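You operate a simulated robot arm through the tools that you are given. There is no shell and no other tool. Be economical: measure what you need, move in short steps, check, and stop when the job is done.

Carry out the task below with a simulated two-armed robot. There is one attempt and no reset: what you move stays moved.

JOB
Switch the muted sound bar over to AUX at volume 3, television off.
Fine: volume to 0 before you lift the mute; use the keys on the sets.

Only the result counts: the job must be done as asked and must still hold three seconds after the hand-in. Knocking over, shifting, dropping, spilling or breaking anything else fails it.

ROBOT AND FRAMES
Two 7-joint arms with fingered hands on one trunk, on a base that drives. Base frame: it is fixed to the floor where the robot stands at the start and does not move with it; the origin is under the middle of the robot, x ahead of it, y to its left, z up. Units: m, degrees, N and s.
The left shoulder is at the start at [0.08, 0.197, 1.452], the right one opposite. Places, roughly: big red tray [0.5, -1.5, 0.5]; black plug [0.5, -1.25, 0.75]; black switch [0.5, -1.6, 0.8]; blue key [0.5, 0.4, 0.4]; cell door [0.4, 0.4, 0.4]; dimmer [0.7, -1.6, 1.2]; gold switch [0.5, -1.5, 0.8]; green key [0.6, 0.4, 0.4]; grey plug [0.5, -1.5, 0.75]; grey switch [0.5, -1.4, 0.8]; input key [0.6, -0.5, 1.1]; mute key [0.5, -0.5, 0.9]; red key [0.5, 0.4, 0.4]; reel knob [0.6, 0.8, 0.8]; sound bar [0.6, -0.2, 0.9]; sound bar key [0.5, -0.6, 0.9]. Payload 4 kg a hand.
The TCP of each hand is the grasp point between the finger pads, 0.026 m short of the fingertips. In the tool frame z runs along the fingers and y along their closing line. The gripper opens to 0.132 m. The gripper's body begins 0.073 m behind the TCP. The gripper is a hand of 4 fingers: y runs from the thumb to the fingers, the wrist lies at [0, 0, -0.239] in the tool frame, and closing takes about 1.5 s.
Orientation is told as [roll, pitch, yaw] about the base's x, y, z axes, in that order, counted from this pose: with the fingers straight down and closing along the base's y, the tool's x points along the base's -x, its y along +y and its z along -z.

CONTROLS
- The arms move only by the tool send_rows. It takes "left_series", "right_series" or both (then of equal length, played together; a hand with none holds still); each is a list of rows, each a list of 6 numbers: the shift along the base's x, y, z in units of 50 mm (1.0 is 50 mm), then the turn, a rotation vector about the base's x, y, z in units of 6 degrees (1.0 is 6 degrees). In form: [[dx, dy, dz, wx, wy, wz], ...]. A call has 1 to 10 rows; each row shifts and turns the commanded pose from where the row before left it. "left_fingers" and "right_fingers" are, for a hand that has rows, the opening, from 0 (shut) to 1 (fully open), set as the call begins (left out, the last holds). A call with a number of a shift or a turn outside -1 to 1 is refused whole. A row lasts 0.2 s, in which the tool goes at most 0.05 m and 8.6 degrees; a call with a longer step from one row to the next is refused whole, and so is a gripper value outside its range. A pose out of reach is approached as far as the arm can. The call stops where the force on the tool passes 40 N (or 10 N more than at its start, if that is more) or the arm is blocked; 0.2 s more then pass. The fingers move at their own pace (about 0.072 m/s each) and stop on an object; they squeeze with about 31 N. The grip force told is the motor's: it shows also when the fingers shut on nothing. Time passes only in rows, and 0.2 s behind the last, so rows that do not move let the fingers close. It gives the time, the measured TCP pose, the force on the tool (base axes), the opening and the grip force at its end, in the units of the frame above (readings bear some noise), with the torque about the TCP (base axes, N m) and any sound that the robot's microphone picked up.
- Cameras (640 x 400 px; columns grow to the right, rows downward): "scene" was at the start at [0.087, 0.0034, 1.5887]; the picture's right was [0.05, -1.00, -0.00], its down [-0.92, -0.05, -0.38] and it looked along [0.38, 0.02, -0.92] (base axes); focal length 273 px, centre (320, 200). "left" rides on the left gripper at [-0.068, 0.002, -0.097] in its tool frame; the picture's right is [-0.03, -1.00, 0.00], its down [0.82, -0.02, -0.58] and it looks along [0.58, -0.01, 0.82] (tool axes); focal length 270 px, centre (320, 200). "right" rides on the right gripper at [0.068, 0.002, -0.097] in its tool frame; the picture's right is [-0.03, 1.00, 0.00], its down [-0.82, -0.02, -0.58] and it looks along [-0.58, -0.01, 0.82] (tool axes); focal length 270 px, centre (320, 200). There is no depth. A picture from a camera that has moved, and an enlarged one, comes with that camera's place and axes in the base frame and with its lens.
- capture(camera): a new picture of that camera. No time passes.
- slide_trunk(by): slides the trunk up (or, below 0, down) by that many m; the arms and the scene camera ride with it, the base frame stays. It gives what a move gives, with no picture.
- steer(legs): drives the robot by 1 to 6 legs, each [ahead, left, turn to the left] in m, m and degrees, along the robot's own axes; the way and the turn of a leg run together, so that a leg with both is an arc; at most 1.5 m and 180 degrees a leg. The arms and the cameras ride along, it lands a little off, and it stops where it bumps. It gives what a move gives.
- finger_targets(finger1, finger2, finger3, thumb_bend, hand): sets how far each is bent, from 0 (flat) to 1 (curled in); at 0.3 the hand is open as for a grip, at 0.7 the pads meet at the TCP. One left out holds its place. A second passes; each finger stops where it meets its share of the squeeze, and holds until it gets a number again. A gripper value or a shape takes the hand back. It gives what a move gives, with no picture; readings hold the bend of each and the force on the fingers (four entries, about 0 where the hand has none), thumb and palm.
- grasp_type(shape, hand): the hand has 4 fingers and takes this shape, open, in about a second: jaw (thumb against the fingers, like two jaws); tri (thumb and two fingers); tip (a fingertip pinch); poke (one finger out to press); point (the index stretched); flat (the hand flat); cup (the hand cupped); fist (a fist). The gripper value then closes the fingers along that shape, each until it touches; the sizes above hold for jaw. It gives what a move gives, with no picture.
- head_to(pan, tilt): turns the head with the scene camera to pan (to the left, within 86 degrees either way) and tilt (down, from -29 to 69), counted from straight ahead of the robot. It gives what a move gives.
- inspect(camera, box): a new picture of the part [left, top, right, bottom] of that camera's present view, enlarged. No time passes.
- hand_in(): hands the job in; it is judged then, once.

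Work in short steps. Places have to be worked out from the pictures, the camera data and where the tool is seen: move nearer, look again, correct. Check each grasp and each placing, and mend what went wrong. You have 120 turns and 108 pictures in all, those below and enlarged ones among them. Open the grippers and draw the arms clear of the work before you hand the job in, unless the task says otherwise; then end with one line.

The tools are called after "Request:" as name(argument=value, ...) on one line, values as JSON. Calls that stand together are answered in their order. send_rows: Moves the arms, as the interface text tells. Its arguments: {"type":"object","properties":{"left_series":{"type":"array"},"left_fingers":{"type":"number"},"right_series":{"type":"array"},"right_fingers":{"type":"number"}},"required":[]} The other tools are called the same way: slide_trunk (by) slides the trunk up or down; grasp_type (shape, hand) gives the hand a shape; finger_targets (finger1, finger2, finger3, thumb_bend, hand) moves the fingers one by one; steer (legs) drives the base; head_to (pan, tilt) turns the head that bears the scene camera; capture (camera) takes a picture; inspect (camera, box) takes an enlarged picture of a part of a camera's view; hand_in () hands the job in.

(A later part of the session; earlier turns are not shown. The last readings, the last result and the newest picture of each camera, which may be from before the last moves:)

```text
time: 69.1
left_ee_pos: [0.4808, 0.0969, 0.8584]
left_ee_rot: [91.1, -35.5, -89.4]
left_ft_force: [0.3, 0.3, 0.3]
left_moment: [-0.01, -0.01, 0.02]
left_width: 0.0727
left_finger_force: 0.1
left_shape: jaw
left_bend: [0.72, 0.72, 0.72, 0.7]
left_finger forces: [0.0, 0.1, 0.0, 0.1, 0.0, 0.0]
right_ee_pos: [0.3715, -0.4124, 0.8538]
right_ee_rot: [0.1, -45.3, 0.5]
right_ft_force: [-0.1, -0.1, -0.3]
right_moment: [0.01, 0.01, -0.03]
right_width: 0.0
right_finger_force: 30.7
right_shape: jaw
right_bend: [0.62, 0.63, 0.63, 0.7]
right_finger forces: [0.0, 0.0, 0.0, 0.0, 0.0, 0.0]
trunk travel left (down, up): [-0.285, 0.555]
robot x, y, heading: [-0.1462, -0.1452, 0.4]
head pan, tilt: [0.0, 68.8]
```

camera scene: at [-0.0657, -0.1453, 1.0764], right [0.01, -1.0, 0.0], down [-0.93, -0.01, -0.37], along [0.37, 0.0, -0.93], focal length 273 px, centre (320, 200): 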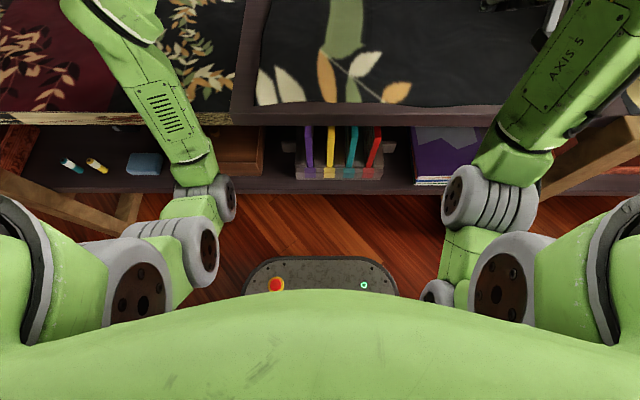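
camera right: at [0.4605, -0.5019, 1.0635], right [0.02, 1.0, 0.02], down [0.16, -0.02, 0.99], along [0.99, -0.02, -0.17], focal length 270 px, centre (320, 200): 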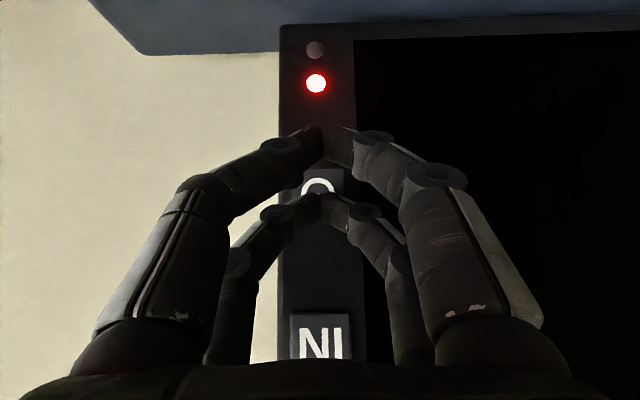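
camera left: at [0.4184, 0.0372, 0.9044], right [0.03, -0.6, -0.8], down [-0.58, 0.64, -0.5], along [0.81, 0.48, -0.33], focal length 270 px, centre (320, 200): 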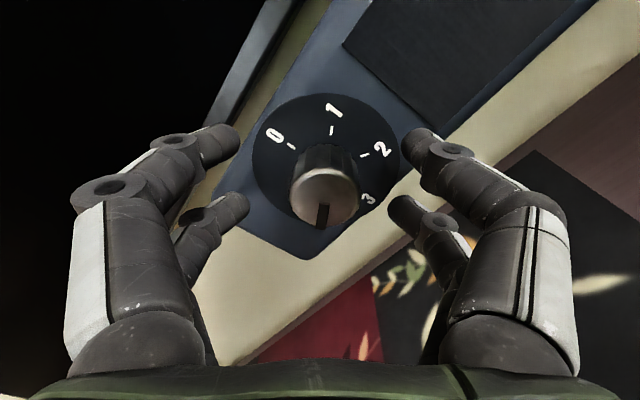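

All reachable now. I advance to x≈0.52.

Request:
send_rows(left_series=[[0.2, 0, 0.08, 0, 0, 0], [0.2, 0, 0, 0, 0, 0], [0.2, 0, 0, 0, 0, 0], [0.16, 0, 0, 0, 0, 0], [0, 0, 0, 0, 0, 0]])

Request:
capture(camera="left")

```text
time: 70.3
left_ee_pos: [0.5081, 0.1, 0.8696]
left_ee_rot: [91.8, -35.5, -89.6]
left_ft_force: [0.1, 0.6, 0.0]
left_moment: [0.0, -0.03, -0.03]
left_width: 0.0732
left_finger_force: 0.0
left_shape: jaw
left_bend: [0.72, 0.72, 0.72, 0.7]
left_finger forces: [0.1, 0.1, 0.0, 0.0, 0.0, 0.1]
right_ee_pos: [0.3612, -0.4109, 0.8598]
right_ee_rot: [-0.1, -46.1, 0.7]
right_ft_force: [0.8, -0.2, -0.1]
right_moment: [-0.02, 0.01, 0.02]
right_width: 0.0002
right_finger_force: 31.2
right_shape: jaw
right_bend: [0.62, 0.63, 0.63, 0.7]
right_finger forces: [0.1, 0.0, 0.0, 0.1, 0.0, 0.0]
trunk travel left (down, up): [-0.285, 0.555]
robot x, y, heading: [-0.1417, -0.1444, 0.4]
head pan, tilt: [0.0, 68.8]
```

```text
64 pictures are left
camera left: at [0.4101, 0.0414, 0.9071], right [0.03, -0.6, -0.8], down [-0.58, 0.64, -0.5], along [0.81, 0.48, -0.33], focal length 270 px, centre (320, 200)
```

left: 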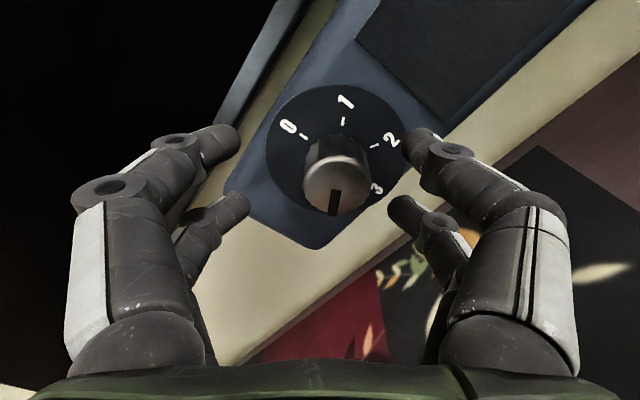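

The whole body shifted (right hand moved too), so the left forearm leans on the table edge. I retract at once and will instead work with a higher trunk and the tool tilted ~30° down.

Request:
send_rows(left_series=[[-0.8, 0, 0, 0, 0, 0], [-0.8, 0, 0, 0, 0, 0], [-0.4, 0, 0, 0, 0, 0]])

Request:
slide_trunk(by=0.12)

Request:
send_rows(left_series=[[0, 0, 0, -1, 0, 0], [0, 0, 0, -1, 0, 0], [0, 0, 0, -1, 0, 0], [0, 0, 0, -1, 0, 0], [0, 0, 0, -1, 0, 0], [0, 0, 0, -1, 0, 0], [0, 0, 0, -1, 0, 0], [0, 0, 0, -1, 0, 0], [0, 0, 0, -1, 0, 0], [0, 0, 0, 0, 0, 0]])

Request:
send_rows(left_series=[[0, 0, 0, 0, 1, 0], [0, 0, 0, 0, 1, 0], [0, 0, 0, 0, 1, 0], [0, 0, 0, 0, 1, 0], [0, 0, 0, 0, 1, 0], [0, 0, 0, 0, 0, 0]])

Request:
capture(camera="left")

Request:
capture(camera="scene")

```text
time: 71.1
left_ee_pos: [0.4193, 0.0973, 0.8635]
left_ee_rot: [91.2, -35.4, -89.6]
left_ft_force: [0.1, 0.5, 0.0]
left_moment: [0.02, 0.0, 0.02]
left_width: 0.0729
left_finger_force: 0.1
left_shape: jaw
left_bend: [0.72, 0.72, 0.72, 0.7]
left_finger forces: [0.0, 0.0, 0.0, 0.1, 0.0, 0.1]
right_ee_pos: [0.3712, -0.412, 0.8549]
right_ee_rot: [0.1, -45.4, 0.4]
right_ft_force: [0.2, -0.1, 0.0]
right_moment: [0.0, -0.02, -0.01]
right_width: 0.0
right_finger_force: 30.0
right_shape: jaw
right_bend: [0.62, 0.63, 0.63, 0.7]
right_finger forces: [0.1, 0.1, 0.0, 0.1, 0.0, 0.0]
trunk travel left (down, up): [-0.285, 0.555]
robot x, y, heading: [-0.1446, -0.1428, 0.5]
head pan, tilt: [0.0, 68.8]
```

```text
time: 72.6
left_ee_pos: [0.417, 0.099, 0.9829]
left_ee_rot: [91.1, -35.5, -89.5]
left_ft_force: [0.4, -0.2, -0.4]
left_moment: [-0.02, -0.01, -0.01]
left_width: 0.0729
left_finger_force: 0.1
left_shape: jaw
left_bend: [0.72, 0.72, 0.72, 0.7]
left_finger forces: [0.0, 0.2, 0.1, 0.0, 0.1, 0.0]
right_ee_pos: [0.3705, -0.4124, 0.9739]
right_ee_rot: [0.0, -45.5, 0.5]
right_ft_force: [-0.2, -0.9, 0.1]
right_moment: [0.01, 0.0, 0.03]
right_width: 0.0
right_finger_force: 31.2
right_shape: jaw
right_bend: [0.62, 0.63, 0.63, 0.7]
right_finger forces: [0.1, 0.1, 0.1, 0.0, 0.0, 0.1]
trunk travel left (down, up): [-0.405, 0.435]
robot x, y, heading: [-0.1433, -0.1447, 0.2]
head pan, tilt: [0.0, 68.8]
```

```text
time: 74.8
left_ee_pos: [0.4188, 0.0979, 0.9834]
left_ee_rot: [50.1, -89.3, -48.7]
left_ft_force: [-1.1, -0.5, -0.1]
left_moment: [-0.01, 0.01, 0.0]
left_width: 0.073
left_finger_force: 0.0
left_shape: jaw
left_bend: [0.72, 0.72, 0.72, 0.7]
left_finger forces: [0.0, 0.0, 0.1, 0.0, 0.0, 0.0]
right_ee_pos: [0.371, -0.4126, 0.9744]
right_ee_rot: [0.1, -45.4, 0.5]
right_ft_force: [0.0, -0.1, -0.2]
right_moment: [0.02, 0.03, 0.0]
right_width: 0.0
right_finger_force: 31.0
right_shape: jaw
right_bend: [0.62, 0.63, 0.63, 0.7]
right_finger forces: [0.0, 0.1, 0.0, 0.0, 0.1, 0.0]
trunk travel left (down, up): [-0.405, 0.435]
robot x, y, heading: [-0.1477, -0.1467, 0.4]
head pan, tilt: [0.0, 68.8]
```

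```text
time: 76.2
left_ee_pos: [0.417, 0.0986, 0.9834]
left_ee_rot: [2.3, -59.6, -1.1]
left_ft_force: [0.0, 0.1, 0.3]
left_moment: [0.02, 0.0, -0.02]
left_width: 0.0728
left_finger_force: 0.2
left_shape: jaw
left_bend: [0.72, 0.72, 0.72, 0.7]
left_finger forces: [0.1, 0.0, 0.0, 0.1, 0.1, 0.0]
right_ee_pos: [0.3707, -0.4114, 0.9756]
right_ee_rot: [0.1, -45.3, 0.5]
right_ft_force: [-0.7, -0.4, 0.0]
right_moment: [-0.03, -0.04, 0.01]
right_width: 0.0003
right_finger_force: 31.3
right_shape: jaw
right_bend: [0.62, 0.63, 0.63, 0.7]
right_finger forces: [0.0, 0.1, 0.0, 0.0, 0.1, 0.1]
trunk travel left (down, up): [-0.405, 0.435]
robot x, y, heading: [-0.1471, -0.1458, 0.2]
head pan, tilt: [0.0, 68.8]
```

```text
63 pictures are left
camera left: at [0.3669, 0.0963, 1.0898], right [0.03, -1.0, 0.0], down [-0.91, -0.03, -0.41], along [0.41, 0.01, -0.91], focal length 270 px, centre (320, 200)
```

left: 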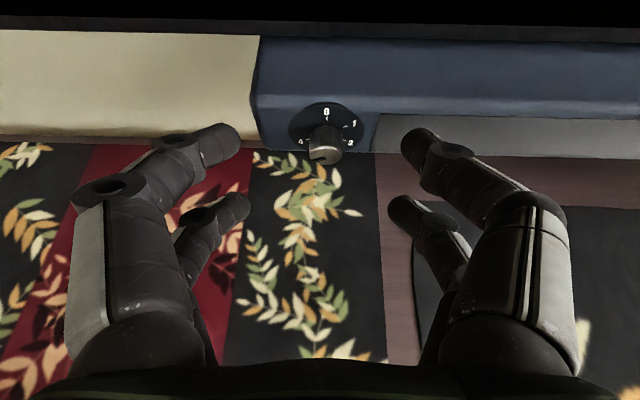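

```text
62 pictures are left
camera scene: at [-0.0593, -0.1443, 1.2311], right [0.01, -1.0, 0.0], down [-0.93, -0.01, -0.36], along [0.36, 0.0, -0.93], focal length 273 px, centre (320, 200)
```

scene: 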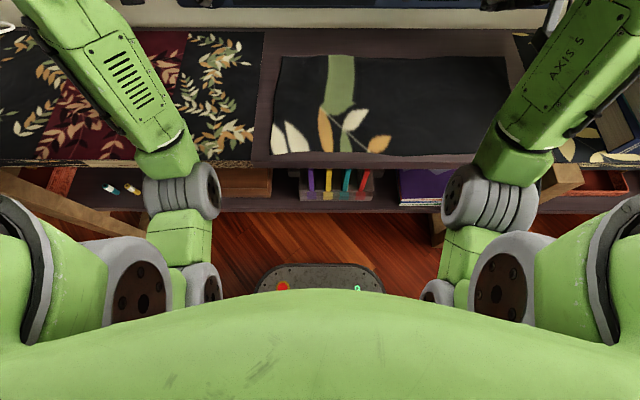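

Now with the 30° tilt the upper finger pair leads (pads ≈ TCP+(0.025,0,0.011)). I lower the hand to the knob axis, test reach, then roll +60°.

Request:
send_rows(left_series=[[0, 0, -0.6, 0, 0, 0], [0, 0, -0.6, 0, 0, 0], [0, 0, -0.6, 0, 0, 0], [0, 0, -0.6, 0, 0, 0], [0, 0, -0.23, 0, 0, 0], [0, 0, 0, 0, 0, 0]])

Request:
send_rows(left_series=[[0, 0, 0, 1, 0, 0], [0, 0, 0, 1, 0, 0], [0, 0, 0, 1, 0, 0], [0, 0, 0, 1, 0, 0], [0, 0, 0, 1, 0, 0], [0, 0, 0, 1, 0, 0], [0, 0, 0, 1, 0, 0], [0, 0, 0, 1, 0, 0], [0, 0, 0, 1, 0, 0], [0, 0, 0, 1, 0, 0]])

Request:
capture(camera="left")

```text
time: 77.6
left_ee_pos: [0.4174, 0.0959, 0.8506]
left_ee_rot: [2.3, -59.6, -1.1]
left_ft_force: [0.1, -0.3, 0.6]
left_moment: [-0.01, -0.01, -0.01]
left_width: 0.0727
left_finger_force: 0.1
left_shape: jaw
left_bend: [0.72, 0.72, 0.72, 0.7]
left_finger forces: [0.0, 0.1, 0.1, 0.0, 0.0, 0.0]
right_ee_pos: [0.3709, -0.4125, 0.9756]
right_ee_rot: [0.1, -45.4, 0.5]
right_ft_force: [0.4, -0.2, 0.0]
right_moment: [0.0, 0.0, -0.04]
right_width: 0.0
right_finger_force: 31.6
right_shape: jaw
right_bend: [0.62, 0.63, 0.63, 0.7]
right_finger forces: [0.0, 0.0, 0.0, 0.1, 0.0, 0.0]
trunk travel left (down, up): [-0.405, 0.435]
robot x, y, heading: [-0.1444, -0.1457, 0.6]
head pan, tilt: [0.0, 68.8]
```

```text
time: 79.8
left_ee_pos: [0.418, 0.0981, 0.8519]
left_ee_rot: [75.2, -24.9, -56.2]
left_ft_force: [-1.3, -0.4, -0.4]
left_moment: [0.0, 0.02, -0.01]
left_width: 0.073
left_finger_force: 0.0
left_shape: jaw
left_bend: [0.72, 0.72, 0.72, 0.7]
left_finger forces: [0.1, 0.1, 0.1, 0.1, 0.0, 0.1]
right_ee_pos: [0.3708, -0.4112, 0.9738]
right_ee_rot: [0.1, -45.3, 0.5]
right_ft_force: [0.3, -1.0, -0.2]
right_moment: [0.02, -0.01, 0.03]
right_width: 0.0
right_finger_force: 30.8
right_shape: jaw
right_bend: [0.62, 0.63, 0.63, 0.7]
right_finger forces: [0.0, 0.1, 0.0, 0.1, 0.0, 0.1]
trunk travel left (down, up): [-0.405, 0.435]
robot x, y, heading: [-0.1477, -0.1463, 0.7]
head pan, tilt: [0.0, 68.8]
```

```text
61 pictures are left
camera left: at [0.3674, 0.0027, 0.904], right [0.03, -0.5, -0.87], down [-0.91, 0.34, -0.23], along [0.41, 0.79, -0.45], focal length 270 px, centre (320, 200)
```

left: 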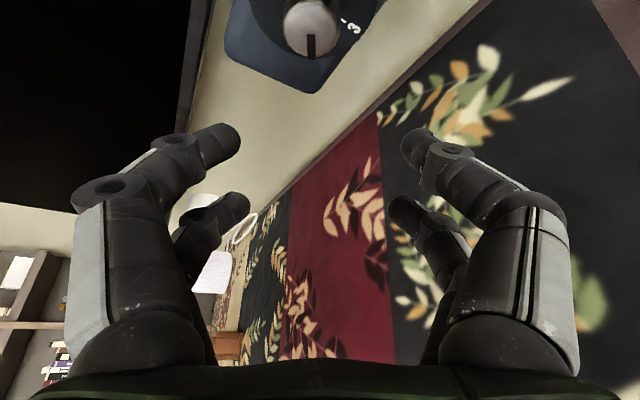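

+60° is reachable. I align to the orbit point (y 0.105, z 0.856) and advance towards x≈0.51 slowly.

Request:
send_rows(left_series=[[0.4, 0.15, 0.09, 0, 0, 0], [0.4, 0, 0, 0, 0, 0], [0.4, 0, 0, 0, 0, 0], [0.2, 0, 0, 0, 0, 0], [0.2, 0, 0, 0, 0, 0], [0.1, 0, 0, 0, 0, 0], [0, 0, 0, 0, 0, 0]])

Request:
capture(camera="left")

```text
time: 81.4
left_ee_pos: [0.5026, 0.1058, 0.8572]
left_ee_rot: [75.2, -25.0, -56.1]
left_ft_force: [-0.2, -0.1, -1.1]
left_moment: [-0.01, -0.02, -0.02]
left_width: 0.0728
left_finger_force: 0.0
left_shape: jaw
left_bend: [0.72, 0.72, 0.72, 0.7]
left_finger forces: [0.1, 0.1, 0.1, 0.0, 0.1, 0.0]
right_ee_pos: [0.3712, -0.4114, 0.9747]
right_ee_rot: [0.0, -45.4, 0.5]
right_ft_force: [0.4, -0.1, -1.2]
right_moment: [0.02, 0.0, 0.01]
right_width: 0.0
right_finger_force: 31.0
right_shape: jaw
right_bend: [0.62, 0.63, 0.63, 0.7]
right_finger forces: [0.1, 0.0, 0.0, 0.1, 0.0, 0.0]
trunk travel left (down, up): [-0.405, 0.435]
robot x, y, heading: [-0.146, -0.1447, 0.4]
head pan, tilt: [0.0, 68.8]
```

```text
60 pictures are left
camera left: at [0.4532, 0.0107, 0.9086], right [0.03, -0.5, -0.86], down [-0.91, 0.34, -0.23], along [0.41, 0.79, -0.45], focal length 270 px, centre (320, 200)
```

left: 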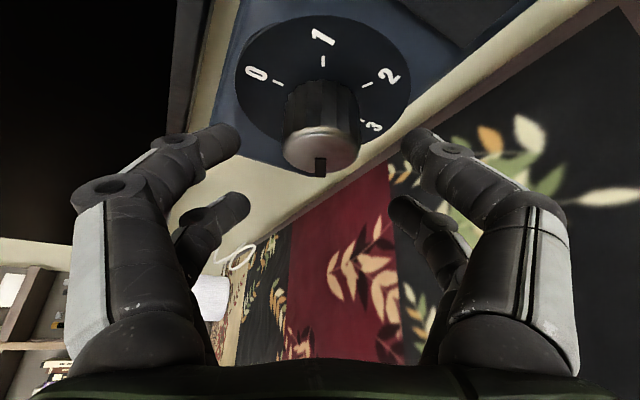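

The knob sits between the leading finger pair. I advance 12 mm more and close.

Request:
send_rows(left_series=[[0.12, 0, 0, 0, 0, 0], [0.12, 0, 0, 0, 0, 0], [0, 0, 0, 0, 0, 0]])

Request:
send_rows(left_series=[[0, 0, 0, 0, 0, 0], [0, 0, 0, 0, 0, 0], [0, 0, 0, 0, 0, 0], [0, 0, 0, 0, 0, 0], [0, 0, 0, 0, 0, 0], [0, 0, 0, 0, 0, 0], [0, 0, 0, 0, 0, 0]], left_fingers=0)

Request:
capture(camera="left")

```text
time: 82.2
left_ee_pos: [0.5144, 0.1064, 0.8559]
left_ee_rot: [75.2, -25.1, -56.1]
left_ft_force: [-4.0, 0.6, -1.3]
left_moment: [-0.01, -0.16, 0.08]
left_width: 0.0729
left_finger_force: 0.2
left_shape: jaw
left_bend: [0.72, 0.72, 0.72, 0.7]
left_finger forces: [4.1, 0.0, 0.0, 0.0, 0.0, 0.0]
right_ee_pos: [0.3709, -0.4124, 0.9739]
right_ee_rot: [0.1, -45.5, 0.6]
right_ft_force: [0.7, 0.0, 0.4]
right_moment: [-0.01, -0.01, -0.03]
right_width: 0.0
right_finger_force: 30.6
right_shape: jaw
right_bend: [0.62, 0.63, 0.63, 0.7]
right_finger forces: [0.0, 0.0, 0.0, 0.1, 0.1, 0.0]
trunk travel left (down, up): [-0.405, 0.435]
robot x, y, heading: [-0.1485, -0.1465, 0.5]
head pan, tilt: [0.0, 68.8]
```

```text
time: 83.8
left_ee_pos: [0.5155, 0.1072, 0.8534]
left_ee_rot: [74.8, -25.0, -55.9]
left_ft_force: [-4.1, 4.6, -13.6]
left_moment: [-0.03, 0.62, -0.04]
left_width: 0.0304
left_finger_force: 31.1
left_shape: jaw
left_bend: [0.76, 0.61, 0.61, 0.7]
left_finger forces: [23.5, 0.0, 0.0, 0.0, 27.7, 0.0]
right_ee_pos: [0.3722, -0.4099, 0.9732]
right_ee_rot: [0.0, -45.4, 0.7]
right_ft_force: [0.0, 0.2, -0.2]
right_moment: [0.01, -0.03, 0.02]
right_width: 0.0
right_finger_force: 30.9
right_shape: jaw
right_bend: [0.62, 0.63, 0.63, 0.7]
right_finger forces: [0.0, 0.0, 0.1, 0.1, 0.0, 0.0]
trunk travel left (down, up): [-0.405, 0.435]
robot x, y, heading: [-0.1455, -0.1485, 0.4]
head pan, tilt: [0.0, 68.8]
```

```text
59 pictures are left
camera left: at [0.4657, 0.0125, 0.9055], right [0.03, -0.5, -0.86], down [-0.91, 0.34, -0.23], along [0.41, 0.79, -0.45], focal length 270 px, centre (320, 200)
```

left: 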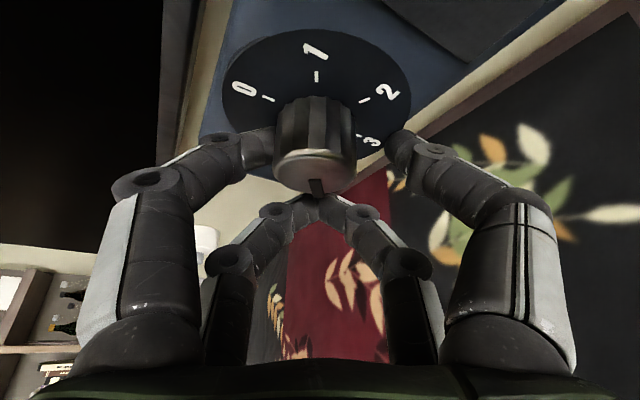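

The knob is gripped (finger 1 and thumb both ~25 N). I turn counterclockwise 30° along the orbit and check.

Request:
send_rows(left_series=[[0, -0.014, -0.021, -1, 0, 0], [0, -0.016, -0.019, -1, 0, 0], [0, -0.018, -0.018, -1, 0, 0], [0, -0.019, -0.016, -1, 0, 0], [0, -0.021, -0.014, -1, 0, 0]])

Request:
capture(camera="left")

```text
time: 84.7
left_ee_pos: [0.5158, 0.1084, 0.8324]
left_ee_rot: [58.4, -39.5, -46.0]
left_ft_force: [0.7, 12.8, -29.3]
left_moment: [-0.11, 0.85, 0.04]
left_width: 0.0165
left_finger_force: 30.6
left_shape: jaw
left_bend: [0.78, 0.61, 0.61, 0.71]
left_finger forces: [23.2, 0.1, 0.1, 0.1, 17.2, 0.1]
right_ee_pos: [0.3766, -0.4085, 0.9716]
right_ee_rot: [-0.1, -45.2, 0.8]
right_ft_force: [-0.4, 0.2, -0.5]
right_moment: [0.03, 0.01, -0.06]
right_width: 0.0
right_finger_force: 31.0
right_shape: jaw
right_bend: [0.62, 0.63, 0.63, 0.7]
right_finger forces: [0.0, 0.1, 0.1, 0.1, 0.1, 0.0]
trunk travel left (down, up): [-0.405, 0.435]
robot x, y, heading: [-0.1448, -0.1487, 0.5]
head pan, tilt: [0.0, 68.8]
stopped in row 4 (left hand): the force on the tool passed its limit (the readings are from after the stop); the commanded pose is now the measured one
```

```text
58 pictures are left
camera left: at [0.47, 0.0385, 0.9159], right [0.01, -0.77, -0.64], down [-0.93, 0.23, -0.3], along [0.38, 0.6, -0.71], focal length 270 px, centre (320, 200)
```

left: 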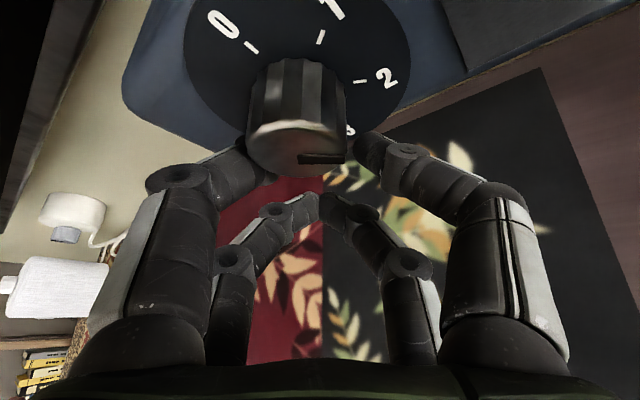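

The knob turned but the grip slid off below its centre; the pads sit lower than I assumed. I open and look before regripping with the TCP ~10 mm higher along the tool.

Request:
send_rows(left_series=[[0, 0, 0, 0, 0, 0], [0, 0, 0, 0, 0, 0], [0, 0, 0, 0, 0, 0], [-0.6, 0, 0, 0, 0, 0], [-0.6, 0, 0, 0, 0, 0], [0, 0, 0, 0, 0, 0]], left_fingers=0.55)

Request:
capture(camera="left")

```text
time: 86.1
left_ee_pos: [0.4542, 0.1055, 0.8467]
left_ee_rot: [60.0, -40.4, -47.3]
left_ft_force: [-0.7, 0.1, -0.3]
left_moment: [0.01, 0.0, 0.01]
left_width: 0.0722
left_finger_force: 0.1
left_shape: jaw
left_bend: [0.72, 0.72, 0.72, 0.7]
left_finger forces: [0.1, 0.1, 0.0, 0.0, 0.1, 0.1]
right_ee_pos: [0.3719, -0.4099, 0.9738]
right_ee_rot: [0.0, -45.3, 0.7]
right_ft_force: [0.3, 0.4, -0.2]
right_moment: [0.02, -0.03, 0.04]
right_width: 0.0
right_finger_force: 31.5
right_shape: jaw
right_bend: [0.62, 0.63, 0.63, 0.7]
right_finger forces: [0.1, 0.0, 0.0, 0.1, 0.0, 0.0]
trunk travel left (down, up): [-0.405, 0.435]
robot x, y, heading: [-0.145, -0.1488, 0.5]
head pan, tilt: [0.0, 68.8]
```

```text
57 pictures are left
camera left: at [0.4048, 0.0345, 0.9283], right [0.02, -0.76, -0.64], down [-0.92, 0.24, -0.32], along [0.4, 0.6, -0.69], focal length 270 px, centre (320, 200)
```

left: 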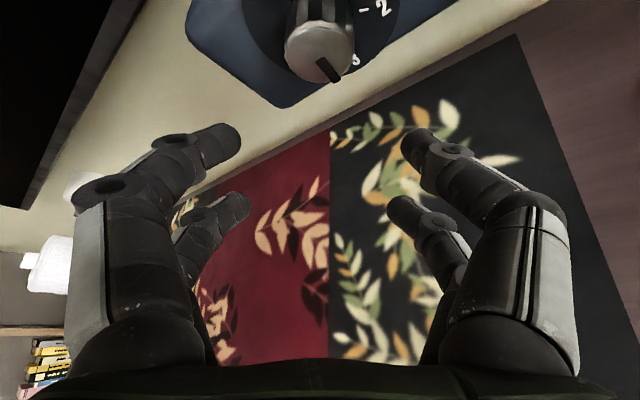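

Request:
head_to(pan=18, tilt=30)

Request:
capture(camera="scene")

```text
time: 87.1
left_ee_pos: [0.4545, 0.1063, 0.8467]
left_ee_rot: [60.0, -40.3, -47.2]
left_ft_force: [1.0, 0.2, 0.2]
left_moment: [0.02, -0.02, -0.01]
left_width: 0.0723
left_finger_force: 0.0
left_shape: jaw
left_bend: [0.72, 0.72, 0.72, 0.7]
left_finger forces: [0.1, 0.0, 0.0, 0.0, 0.0, 0.1]
right_ee_pos: [0.3715, -0.4119, 0.9742]
right_ee_rot: [0.0, -45.3, 0.6]
right_ft_force: [-0.2, -0.9, 0.9]
right_moment: [0.01, -0.02, 0.04]
right_width: 0.0001
right_finger_force: 31.4
right_shape: jaw
right_bend: [0.62, 0.63, 0.63, 0.7]
right_finger forces: [0.0, 0.0, 0.0, 0.0, 0.1, 0.1]
trunk travel left (down, up): [-0.405, 0.435]
robot x, y, heading: [-0.148, -0.1452, 0.6]
head pan, tilt: [18.0, 30.0]
```

```text
56 pictures are left
camera scene: at [-0.0294, -0.1159, 1.2825], right [0.32, -0.95, 0.0], down [-0.48, -0.16, -0.87], along [0.82, 0.27, -0.5], focal length 273 px, centre (320, 200)
```

scene: 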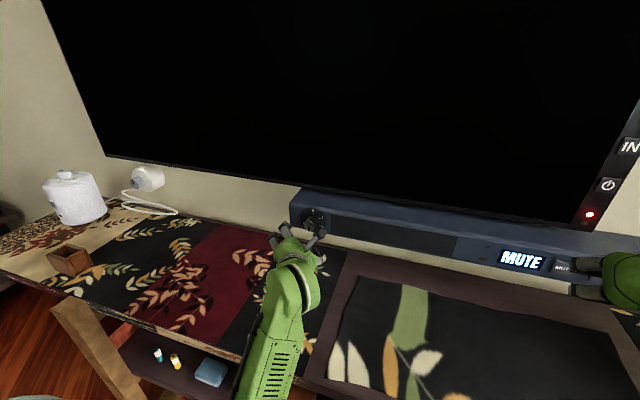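

Request:
inspect(camera="scene", box=[288, 200, 344, 235])

```text
11.43 times, centred on (316, 218) of scene
camera zoom: at [-0.0294, -0.1159, 1.2825], right [0.32, -0.95, 0.0], down [-0.48, -0.16, -0.87], along [0.82, 0.27, -0.5], focal length 3124 px, centre (366, 0)
```

zoom: 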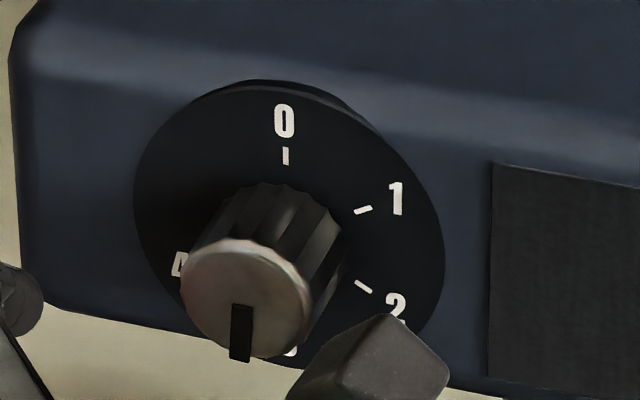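

The pointer now reads 3. I roll back to +60°, shift the hand up to the knob axis (y≈0.0995, z≈0.860), re-enter and grip.

Request:
send_rows(left_series=[[0, -0.04, 0.09, 0.82, 0, 0], [0, -0.04, 0.09, 0.82, 0, 0], [0, -0.04, 0.09, 0.82, 0, 0], [0, 0, 0, 0.82, 0, 0], [0.4, 0, 0, 0, 0, 0], [0.4, 0, 0, 0, 0, 0], [0.2, 0, 0, 0, 0, 0], [0.13, 0, 0, 0, 0, 0], [0, 0, 0, 0, 0, 0]])

Request:
send_rows(left_series=[[0, 0, 0, 0, 0, 0], [0, 0, 0, 0, 0, 0], [0, 0, 0, 0, 0, 0], [0, 0, 0, 0, 0, 0], [0, 0, 0, 0, 0, 0], [0, 0, 0, 0, 0, 0], [0, 0, 0, 0, 0, 0]], left_fingers=0)

Request:
capture(camera="left")

```text
time: 89.1
left_ee_pos: [0.5114, 0.1011, 0.8599]
left_ee_rot: [74.5, -24.9, -55.2]
left_ft_force: [0.1, -0.6, -0.3]
left_moment: [0.03, 0.03, -0.02]
left_width: 0.0721
left_finger_force: 0.0
left_shape: jaw
left_bend: [0.72, 0.72, 0.72, 0.7]
left_finger forces: [0.0, 0.1, 0.0, 0.0, 0.1, 0.0]
right_ee_pos: [0.3709, -0.4119, 0.9747]
right_ee_rot: [0.1, -45.5, 0.6]
right_ft_force: [-1.2, 0.1, 1.1]
right_moment: [0.0, 0.0, 0.03]
right_width: 0.0
right_finger_force: 30.3
right_shape: jaw
right_bend: [0.62, 0.63, 0.63, 0.7]
right_finger forces: [0.0, 0.0, 0.0, 0.0, 0.0, 0.0]
trunk travel left (down, up): [-0.405, 0.435]
robot x, y, heading: [-0.1421, -0.1462, 0.4]
head pan, tilt: [18.0, 30.0]
```

```text
time: 90.7
left_ee_pos: [0.5107, 0.1008, 0.8599]
left_ee_rot: [74.5, -24.9, -55.2]
left_ft_force: [1.4, 0.8, -0.8]
left_moment: [0.0, 0.04, 0.03]
left_width: 0.0135
left_finger_force: 31.0
left_shape: jaw
left_bend: [0.73, 0.61, 0.61, 0.7]
left_finger forces: [27.2, 0.0, 0.1, 0.1, 27.5, 0.0]
right_ee_pos: [0.3726, -0.4104, 0.9743]
right_ee_rot: [0.0, -45.4, 0.5]
right_ft_force: [-0.5, -0.3, -0.1]
right_moment: [0.01, -0.02, -0.01]
right_width: 0.0
right_finger_force: 31.0
right_shape: jaw
right_bend: [0.62, 0.63, 0.63, 0.7]
right_finger forces: [0.0, 0.0, 0.1, 0.0, 0.1, 0.1]
trunk travel left (down, up): [-0.405, 0.435]
robot x, y, heading: [-0.1446, -0.1459, 0.4]
head pan, tilt: [18.0, 30.0]
```

```text
54 pictures are left
camera left: at [0.4619, 0.0057, 0.9126], right [0.02, -0.5, -0.86], down [-0.92, 0.33, -0.22], along [0.4, 0.8, -0.45], focal length 270 px, centre (320, 200)
```

left: 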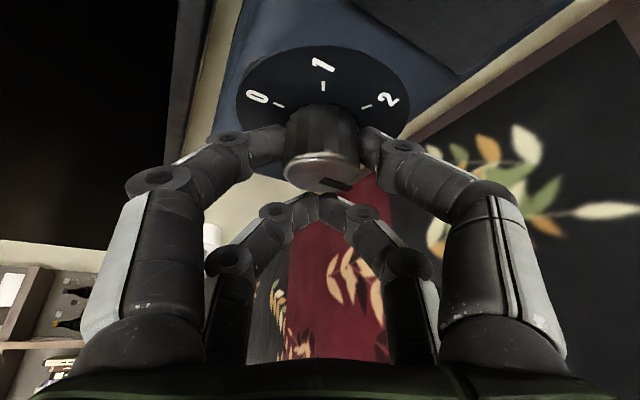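

Balanced grip now (27/27 N, no net force). I turn counterclockwise 60°, keeping the TCP near the axis.

Request:
send_rows(left_series=[[0, -0.007, -0.004, -1, 0, 0], [0, -0.007, -0.004, -1, 0, 0], [0, -0.007, -0.004, -1, 0, 0], [0, -0.007, -0.004, -1, 0, 0], [0, -0.007, -0.004, -1, 0, 0]])

Request:
send_rows(left_series=[[0, -0.007, -0.004, -1, 0, 0], [0, -0.007, -0.004, -1, 0, 0], [0, -0.007, -0.004, -1, 0, 0], [0, -0.007, -0.004, -1, 0, 0], [0, -0.007, -0.004, -1, 0, 0]])

Request:
capture(camera="left")

```text
time: 91.9
left_ee_pos: [0.511, 0.0981, 0.8572]
left_ee_rot: [49.3, -47.5, -39.9]
left_ft_force: [-1.4, 0.5, -5.4]
left_moment: [0.04, 0.17, -0.01]
left_width: 0.0136
left_finger_force: 31.6
left_shape: jaw
left_bend: [0.73, 0.61, 0.61, 0.7]
left_finger forces: [26.9, 0.0, 0.1, 0.0, 30.7, 0.1]
right_ee_pos: [0.3708, -0.4104, 0.9746]
right_ee_rot: [0.1, -45.4, 0.6]
right_ft_force: [0.5, 0.3, -0.1]
right_moment: [0.01, 0.0, 0.01]
right_width: 0.0
right_finger_force: 30.9
right_shape: jaw
right_bend: [0.62, 0.63, 0.63, 0.7]
right_finger forces: [0.1, 0.0, 0.1, 0.1, 0.0, 0.0]
trunk travel left (down, up): [-0.405, 0.435]
robot x, y, heading: [-0.1427, -0.1409, 0.1]
head pan, tilt: [18.0, 30.0]
```

```text
time: 93.1
left_ee_pos: [0.5122, 0.0957, 0.8578]
left_ee_rot: [1.8, -58.7, -1.0]
left_ft_force: [-3.0, -2.0, -9.1]
left_moment: [0.04, 0.21, -0.06]
left_width: 0.0134
left_finger_force: 30.5
left_shape: jaw
left_bend: [0.73, 0.61, 0.61, 0.7]
left_finger forces: [27.0, 0.0, 0.1, 0.0, 31.0, 0.1]
right_ee_pos: [0.3709, -0.4107, 0.973]
right_ee_rot: [0.1, -45.5, 0.6]
right_ft_force: [1.3, 0.0, 0.2]
right_moment: [-0.05, 0.02, -0.01]
right_width: 0.0001
right_finger_force: 31.0
right_shape: jaw
right_bend: [0.62, 0.63, 0.63, 0.7]
right_finger forces: [0.0, 0.0, 0.0, 0.1, 0.0, 0.0]
trunk travel left (down, up): [-0.405, 0.435]
robot x, y, heading: [-0.147, -0.1415, 0.4]
head pan, tilt: [18.0, 30.0]
```

```text
53 pictures are left
camera left: at [0.4625, 0.0946, 0.9653], right [0.02, -1.0, 0.01], down [-0.92, -0.02, -0.4], along [0.4, 0.0, -0.92], focal length 270 px, centre (320, 200)
```

left: 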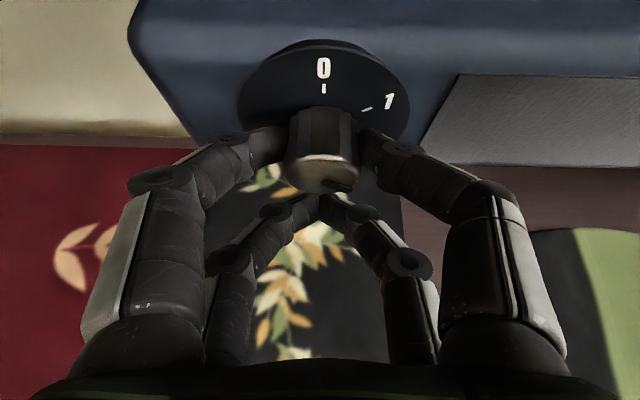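

It turns with the grip. I continue another 60° to the left.

Request:
send_rows(left_series=[[0, -0.007, 0.004, -1, 0, 0], [0, -0.007, 0.004, -1, 0, 0], [0, -0.007, 0.004, -1, 0, 0], [0, -0.007, 0.004, -1, 0, 0], [0, -0.007, 0.004, -1, 0, 0]])

Request:
send_rows(left_series=[[0, -0.007, 0.004, -1, 0, 0], [0, -0.007, 0.004, -1, 0, 0], [0, -0.007, 0.004, -1, 0, 0], [0, -0.007, 0.004, -1, 0, 0], [0, -0.007, 0.004, -1, 0, 0]])

Request:
capture(camera="left")

```text
time: 94.0
left_ee_pos: [0.5111, 0.0948, 0.8681]
left_ee_rot: [-33.9, -54.1, 29.2]
left_ft_force: [17.4, 5.1, -12.4]
left_moment: [0.02, -0.17, 0.11]
left_width: 0.0098
left_finger_force: 31.3
left_shape: jaw
left_bend: [0.73, 0.59, 0.59, 0.72]
left_finger forces: [29.4, 0.0, 0.0, 0.0, 20.9, 0.0]
left hand out of reach, approached as far as the arm can: row 4
right_ee_pos: [0.3722, -0.4099, 0.9748]
right_ee_rot: [0.0, -45.5, 0.7]
right_ft_force: [-0.6, -0.1, 0.2]
right_moment: [0.01, -0.04, 0.02]
right_width: 0.0002
right_finger_force: 30.7
right_shape: jaw
right_bend: [0.62, 0.63, 0.63, 0.7]
right_finger forces: [0.0, 0.0, 0.0, 0.0, 0.0, 0.1]
trunk travel left (down, up): [-0.405, 0.435]
robot x, y, heading: [-0.1438, -0.1441, 0.4]
head pan, tilt: [18.0, 30.0]
stopped in row 4 (left hand): the force on the tool passed its limit (the readings are from after the stop); the commanded pose is now the measured one
```

```text
time: 94.5
left_ee_pos: [0.507, 0.094, 0.8716]
left_ee_rot: [-40.1, -51.1, 35.2]
left_ft_force: [29.0, 11.1, -12.3]
left_moment: [0.11, -0.15, 0.06]
left_width: 0.0085
left_finger_force: 31.0
left_shape: jaw
left_bend: [0.72, 0.56, 0.6, 0.72]
left_finger forces: [30.5, 0.0, 0.1, 0.0, 17.7, 0.0]
left hand out of reach, approached as far as the arm can: row 1, 2
right_ee_pos: [0.3753, -0.41, 0.9744]
right_ee_rot: [0.1, -45.4, 0.7]
right_ft_force: [0.2, -0.4, 0.0]
right_moment: [0.05, -0.03, 0.02]
right_width: 0.0001
right_finger_force: 31.2
right_shape: jaw
right_bend: [0.62, 0.63, 0.63, 0.7]
right_finger forces: [0.1, 0.0, 0.0, 0.1, 0.0, 0.1]
trunk travel left (down, up): [-0.405, 0.435]
robot x, y, heading: [-0.144, -0.1438, 0.6]
head pan, tilt: [18.0, 30.0]
stopped in row 2 (left hand): the force on the tool passed its limit (the readings are from after the stop); the commanded pose is now the measured one
```

```text
52 pictures are left
camera left: at [0.4586, 0.137, 0.9685], right [0.04, -0.9, 0.42], down [-0.91, -0.21, -0.35], along [0.4, -0.37, -0.84], focal length 270 px, centre (320, 200)
```

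left: 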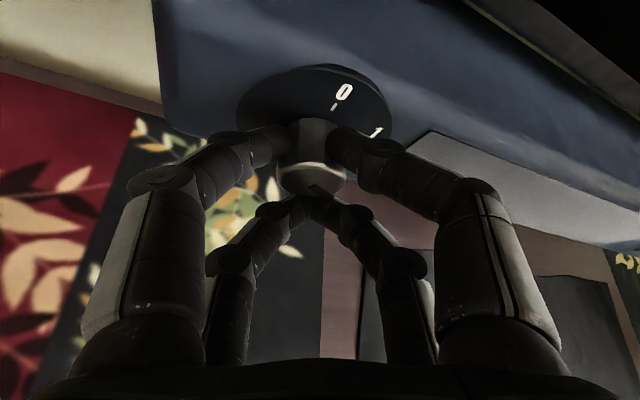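

Reach ends at about -24° roll. I release and check the dial; I'll use strokes between +60° and about 0°.

Request:
send_rows(left_series=[[0, 0, 0, 0, 0, 0], [0, 0, 0, 0, 0, 0], [0, 0, 0, 0, 0, 0], [0, 0, 0, 0, 0, 0], [-0.6, 0, 0, 0, 0, 0], [-0.6, 0, 0, 0, 0, 0]], left_fingers=0.55)

Request:
inspect(camera="scene", box=[288, 200, 344, 235])

```text
time: 95.9
left_ee_pos: [0.4437, 0.0916, 0.8747]
left_ee_rot: [-40.7, -51.5, 35.2]
left_ft_force: [-0.7, -0.8, 1.2]
left_moment: [-0.01, 0.0, 0.0]
left_width: 0.072
left_finger_force: 0.0
left_shape: jaw
left_bend: [0.72, 0.72, 0.72, 0.7]
left_finger forces: [0.0, 0.1, 0.0, 0.1, 0.1, 0.0]
right_ee_pos: [0.3714, -0.4111, 0.9752]
right_ee_rot: [0.0, -45.4, 0.6]
right_ft_force: [-0.1, 0.4, 0.1]
right_moment: [-0.01, 0.03, 0.0]
right_width: 0.0
right_finger_force: 31.0
right_shape: jaw
right_bend: [0.62, 0.63, 0.63, 0.7]
right_finger forces: [0.0, 0.1, 0.0, 0.1, 0.1, 0.0]
trunk travel left (down, up): [-0.405, 0.435]
robot x, y, heading: [-0.1469, -0.1468, 0.7]
head pan, tilt: [18.0, 30.0]
```

```text
11.43 times, centred on (316, 218) of scene
camera zoom: at [-0.0302, -0.1158, 1.2827], right [0.32, -0.95, 0.0], down [-0.47, -0.16, -0.87], along [0.82, 0.27, -0.5], focal length 3124 px, centre (366, 0)
```

zoom: 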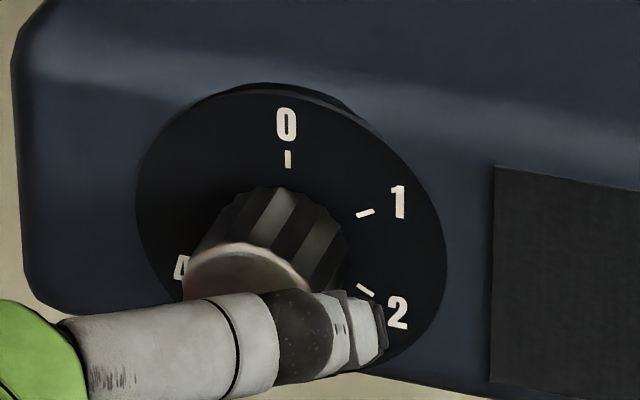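

Request:
send_rows(left_series=[[0, 0.017, -0.029, 1, 0, 0], [0, 0.017, -0.029, 1, 0, 0], [0, 0.017, -0.029, 1, 0, 0], [0, 0.017, -0.029, 1, 0, 0], [0, 0.017, -0.029, 1, 0, 0], [0, 0.017, -0.029, 1, 0, 0], [0, 0.017, -0.029, 1, 0, 0], [0, 0.017, -0.029, 1, 0, 0], [0, 0.017, -0.029, 1, 0, 0], [0, 0.017, -0.029, 1, 0, 0]])

Request:
send_rows(left_series=[[0, 0, 0, 1, 0, 0], [0, 0, 0, 1, 0, 0], [0, 0, 0, 1, 0, 0], [0, 0, 0, 1, 0, 0], [0, 0, 0, 0, 0, 0]])

Request:
inspect(camera="scene", box=[288, 200, 344, 235])

Request:
capture(camera="left")

```text
time: 98.1
left_ee_pos: [0.4435, 0.0995, 0.8604]
left_ee_rot: [55.7, -44.4, -44.4]
left_ft_force: [0.1, -0.5, 0.2]
left_moment: [-0.01, 0.0, 0.03]
left_width: 0.0721
left_finger_force: 0.1
left_shape: jaw
left_bend: [0.72, 0.72, 0.72, 0.7]
left_finger forces: [0.1, 0.0, 0.0, 0.1, 0.0, 0.1]
right_ee_pos: [0.3706, -0.4113, 0.9757]
right_ee_rot: [0.1, -45.5, 0.7]
right_ft_force: [0.5, 0.1, 0.0]
right_moment: [0.02, 0.01, -0.03]
right_width: 0.0
right_finger_force: 31.1
right_shape: jaw
right_bend: [0.62, 0.63, 0.63, 0.7]
right_finger forces: [0.0, 0.1, 0.1, 0.0, 0.0, 0.0]
trunk travel left (down, up): [-0.405, 0.435]
robot x, y, heading: [-0.1438, -0.1449, 0.4]
head pan, tilt: [18.0, 30.0]
```

```text
time: 99.3
left_ee_pos: [0.4438, 0.1002, 0.8606]
left_ee_rot: [74.6, -26.0, -55.3]
left_ft_force: [0.5, 0.1, -0.1]
left_moment: [-0.01, 0.01, -0.02]
left_width: 0.0725
left_finger_force: 0.0
left_shape: jaw
left_bend: [0.72, 0.72, 0.72, 0.7]
left_finger forces: [0.1, 0.1, 0.0, 0.0, 0.0, 0.0]
right_ee_pos: [0.3717, -0.4107, 0.9747]
right_ee_rot: [0.0, -45.5, 0.6]
right_ft_force: [0.7, 0.9, 1.5]
right_moment: [0.03, 0.03, -0.01]
right_width: 0.0001
right_finger_force: 31.1
right_shape: jaw
right_bend: [0.62, 0.63, 0.63, 0.7]
right_finger forces: [0.0, 0.1, 0.0, 0.0, 0.1, 0.0]
trunk travel left (down, up): [-0.405, 0.435]
robot x, y, heading: [-0.1456, -0.1455, 0.2]
head pan, tilt: [18.0, 30.0]
```

```text
11.43 times, centred on (316, 218) of scene
camera zoom: at [-0.0294, -0.1158, 1.2826], right [0.32, -0.95, 0.0], down [-0.47, -0.16, -0.87], along [0.82, 0.27, -0.5], focal length 3124 px, centre (366, 0)
```

zoom: 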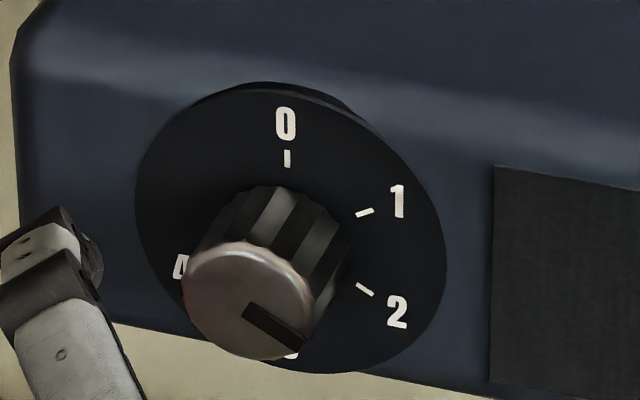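

```text
49 pictures are left
camera left: at [0.3943, 0.0055, 0.9137], right [0.03, -0.52, -0.86], down [-0.91, 0.33, -0.24], along [0.41, 0.79, -0.46], focal length 270 px, centre (320, 200)
```

left: 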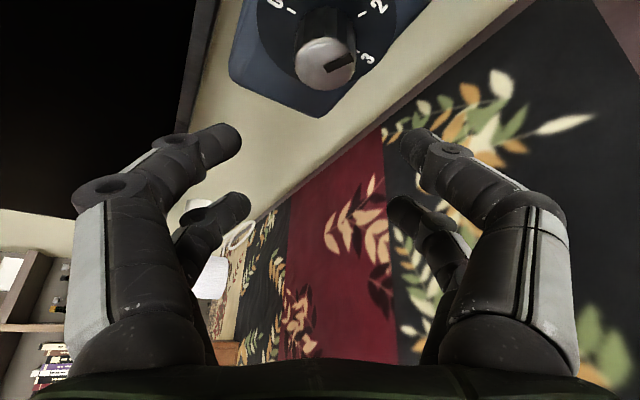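

Pointer now at 2. I do the next stroke: enter, grip, turn -66°, release, retract, roll back, and look.

Request:
send_rows(left_series=[[0.4, 0, 0, 0, 0, 0], [0.4, 0, 0, 0, 0, 0], [0.3, 0, 0, 0, 0, 0], [0.15, 0, 0, 0, 0, 0], [0.1, 0, 0, 0, 0, 0], [0, 0, 0, 0, 0, 0]])

Request:
send_rows(left_series=[[0, 0, 0, 0, 0, 0], [0, 0, 0, 0, 0, 0], [0, 0, 0, 0, 0, 0], [0, 0, 0, 0, 0, 0], [0, 0, 0, 0, 0, 0], [0, 0, 0, 0, 0, 0], [0, 0, 0, 0, 0, 0]], left_fingers=0)

Request:
send_rows(left_series=[[0, -0.007, -0.004, -1, 0, 0], [0, -0.007, -0.004, -1, 0, 0], [0, -0.007, -0.004, -1, 0, 0], [0, -0.007, -0.004, -1, 0, 0], [0, -0.007, -0.004, -1, 0, 0], [0, -0.007, -0.004, -1, 0, 0], [0, -0.007, -0.004, -1, 0, 0], [0, -0.007, -0.004, -1, 0, 0], [0, -0.007, -0.004, -1, 0, 0], [0, -0.007, -0.004, -1, 0, 0]])

Request:
capture(camera="left")

```text
time: 100.7
left_ee_pos: [0.5126, 0.0988, 0.8584]
left_ee_rot: [74.5, -26.1, -55.5]
left_ft_force: [-0.8, -0.1, 0.1]
left_moment: [-0.03, 0.0, 0.01]
left_width: 0.0721
left_finger_force: 0.2
left_shape: jaw
left_bend: [0.72, 0.72, 0.72, 0.7]
left_finger forces: [0.0, 0.1, 0.0, 0.0, 0.0, 0.0]
right_ee_pos: [0.3709, -0.411, 0.9755]
right_ee_rot: [0.1, -45.5, 0.7]
right_ft_force: [-0.3, 1.2, -0.2]
right_moment: [-0.01, -0.02, -0.01]
right_width: 0.0
right_finger_force: 30.8
right_shape: jaw
right_bend: [0.62, 0.63, 0.63, 0.7]
right_finger forces: [0.1, 0.0, 0.0, 0.0, 0.0, 0.0]
trunk travel left (down, up): [-0.405, 0.435]
robot x, y, heading: [-0.1431, -0.1456, 0.5]
head pan, tilt: [18.0, 30.0]
```

```text
time: 102.3
left_ee_pos: [0.5128, 0.0998, 0.8587]
left_ee_rot: [74.5, -26.0, -55.4]
left_ft_force: [1.7, 0.7, 0.1]
left_moment: [0.03, 0.05, 0.02]
left_width: 0.0127
left_finger_force: 31.1
left_shape: jaw
left_bend: [0.73, 0.61, 0.61, 0.7]
left_finger forces: [27.4, 0.1, 0.0, 0.0, 27.4, 0.1]
right_ee_pos: [0.3717, -0.4098, 0.9753]
right_ee_rot: [-0.1, -45.5, 0.6]
right_ft_force: [0.5, 0.1, 1.0]
right_moment: [0.01, 0.01, 0.04]
right_width: 0.0
right_finger_force: 30.9
right_shape: jaw
right_bend: [0.62, 0.63, 0.63, 0.7]
right_finger forces: [0.0, 0.1, 0.0, 0.0, 0.1, 0.1]
trunk travel left (down, up): [-0.405, 0.435]
robot x, y, heading: [-0.142, -0.144, 0.3]
head pan, tilt: [18.0, 30.0]
```

```text
time: 104.5
left_ee_pos: [0.5132, 0.0938, 0.8578]
left_ee_rot: [-0.1, -59.2, 1.5]
left_ft_force: [4.3, -3.4, -1.0]
left_moment: [0.06, 0.07, -0.12]
left_width: 0.0127
left_finger_force: 31.2
left_shape: jaw
left_bend: [0.73, 0.61, 0.61, 0.7]
left_finger forces: [27.3, 0.0, 0.0, 0.0, 30.8, 0.0]
right_ee_pos: [0.371, -0.411, 0.9739]
right_ee_rot: [0.1, -45.4, 0.5]
right_ft_force: [-0.6, 0.1, -0.5]
right_moment: [-0.02, -0.04, 0.03]
right_width: 0.0002
right_finger_force: 30.6
right_shape: jaw
right_bend: [0.62, 0.63, 0.63, 0.7]
right_finger forces: [0.1, 0.0, 0.1, 0.1, 0.1, 0.0]
trunk travel left (down, up): [-0.405, 0.435]
robot x, y, heading: [-0.1475, -0.1478, 0.4]
head pan, tilt: [18.0, 30.0]
```

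```text
48 pictures are left
camera left: at [0.4625, 0.0949, 0.9651], right [0.03, -1.0, 0.02], down [-0.91, -0.04, -0.41], along [0.41, -0.01, -0.91], focal length 270 px, centre (320, 200)
```

left: 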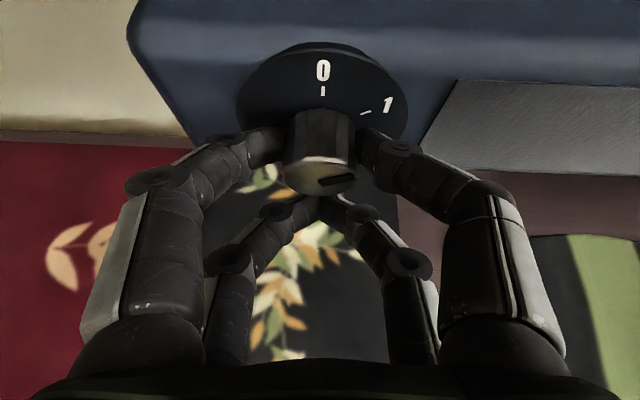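

Clean stroke. Release, retract, roll back to +60°, and look.

Request:
send_rows(left_series=[[0, 0, 0, 0, 0, 0], [0, 0, 0, 0, 0, 0], [0, 0, 0, 0, 0, 0], [-0.7, 0, 0, 0, 0, 0], [-0.65, 0, 0, 0, 0, 0]], left_fingers=0.55)

Request:
send_rows(left_series=[[0, 0.007, 0.004, 1, 0, 0], [0, 0.007, 0.004, 1, 0, 0], [0, 0.007, 0.004, 1, 0, 0], [0, 0.007, 0.004, 1, 0, 0], [0, 0.007, 0.004, 1, 0, 0], [0, 0.007, 0.004, 1, 0, 0], [0, 0.007, 0.004, 1, 0, 0], [0, 0.007, 0.004, 1, 0, 0], [0, 0.007, 0.004, 1, 0, 0], [0, 0.007, 0.004, 1, 0, 0]])

Request:
inspect(camera="scene", box=[288, 200, 344, 235])

```text
time: 105.7
left_ee_pos: [0.4423, 0.095, 0.8588]
left_ee_rot: [0.0, -59.3, 1.2]
left_ft_force: [0.7, -0.2, 0.3]
left_moment: [0.0, 0.01, 0.0]
left_width: 0.0719
left_finger_force: 0.0
left_shape: jaw
left_bend: [0.72, 0.72, 0.72, 0.7]
left_finger forces: [0.0, 0.1, 0.0, 0.1, 0.0, 0.0]
right_ee_pos: [0.3715, -0.4116, 0.9751]
right_ee_rot: [0.1, -45.6, 0.7]
right_ft_force: [-0.1, 0.6, -0.1]
right_moment: [-0.02, 0.03, 0.01]
right_width: 0.0
right_finger_force: 30.6
right_shape: jaw
right_bend: [0.62, 0.63, 0.63, 0.7]
right_finger forces: [0.0, 0.0, 0.1, 0.0, 0.0, 0.0]
trunk travel left (down, up): [-0.405, 0.435]
robot x, y, heading: [-0.1442, -0.1475, 0.4]
head pan, tilt: [18.0, 30.0]
```

```text
time: 107.9
left_ee_pos: [0.4451, 0.0993, 0.8607]
left_ee_rot: [74.5, -25.9, -55.5]
left_ft_force: [-0.5, -0.8, 0.0]
left_moment: [-0.01, -0.01, -0.01]
left_width: 0.0723
left_finger_force: 0.0
left_shape: jaw
left_bend: [0.72, 0.72, 0.72, 0.7]
left_finger forces: [0.1, 0.0, 0.1, 0.1, 0.0, 0.1]
right_ee_pos: [0.3721, -0.4115, 0.9743]
right_ee_rot: [0.1, -45.6, 0.6]
right_ft_force: [0.7, -0.2, 0.1]
right_moment: [-0.01, -0.03, 0.0]
right_width: 0.0
right_finger_force: 31.5
right_shape: jaw
right_bend: [0.62, 0.63, 0.63, 0.7]
right_finger forces: [0.0, 0.1, 0.0, 0.0, 0.0, 0.0]
trunk travel left (down, up): [-0.405, 0.435]
robot x, y, heading: [-0.1434, -0.1423, 0.6]
head pan, tilt: [18.0, 30.0]
```

```text
11.43 times, centred on (316, 218) of scene
camera zoom: at [-0.0295, -0.1159, 1.2826], right [0.32, -0.95, 0.0], down [-0.47, -0.16, -0.87], along [0.82, 0.27, -0.5], focal length 3124 px, centre (366, 0)
```

zoom: 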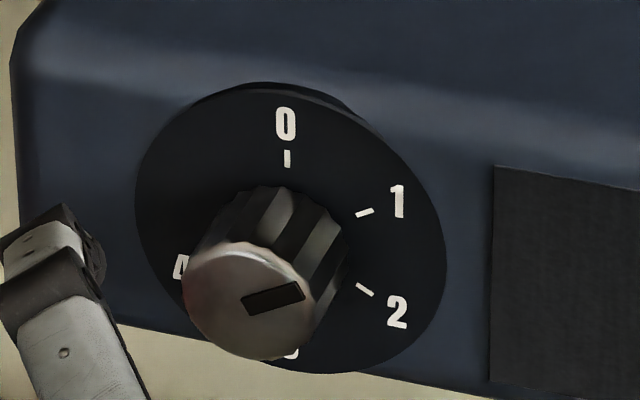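

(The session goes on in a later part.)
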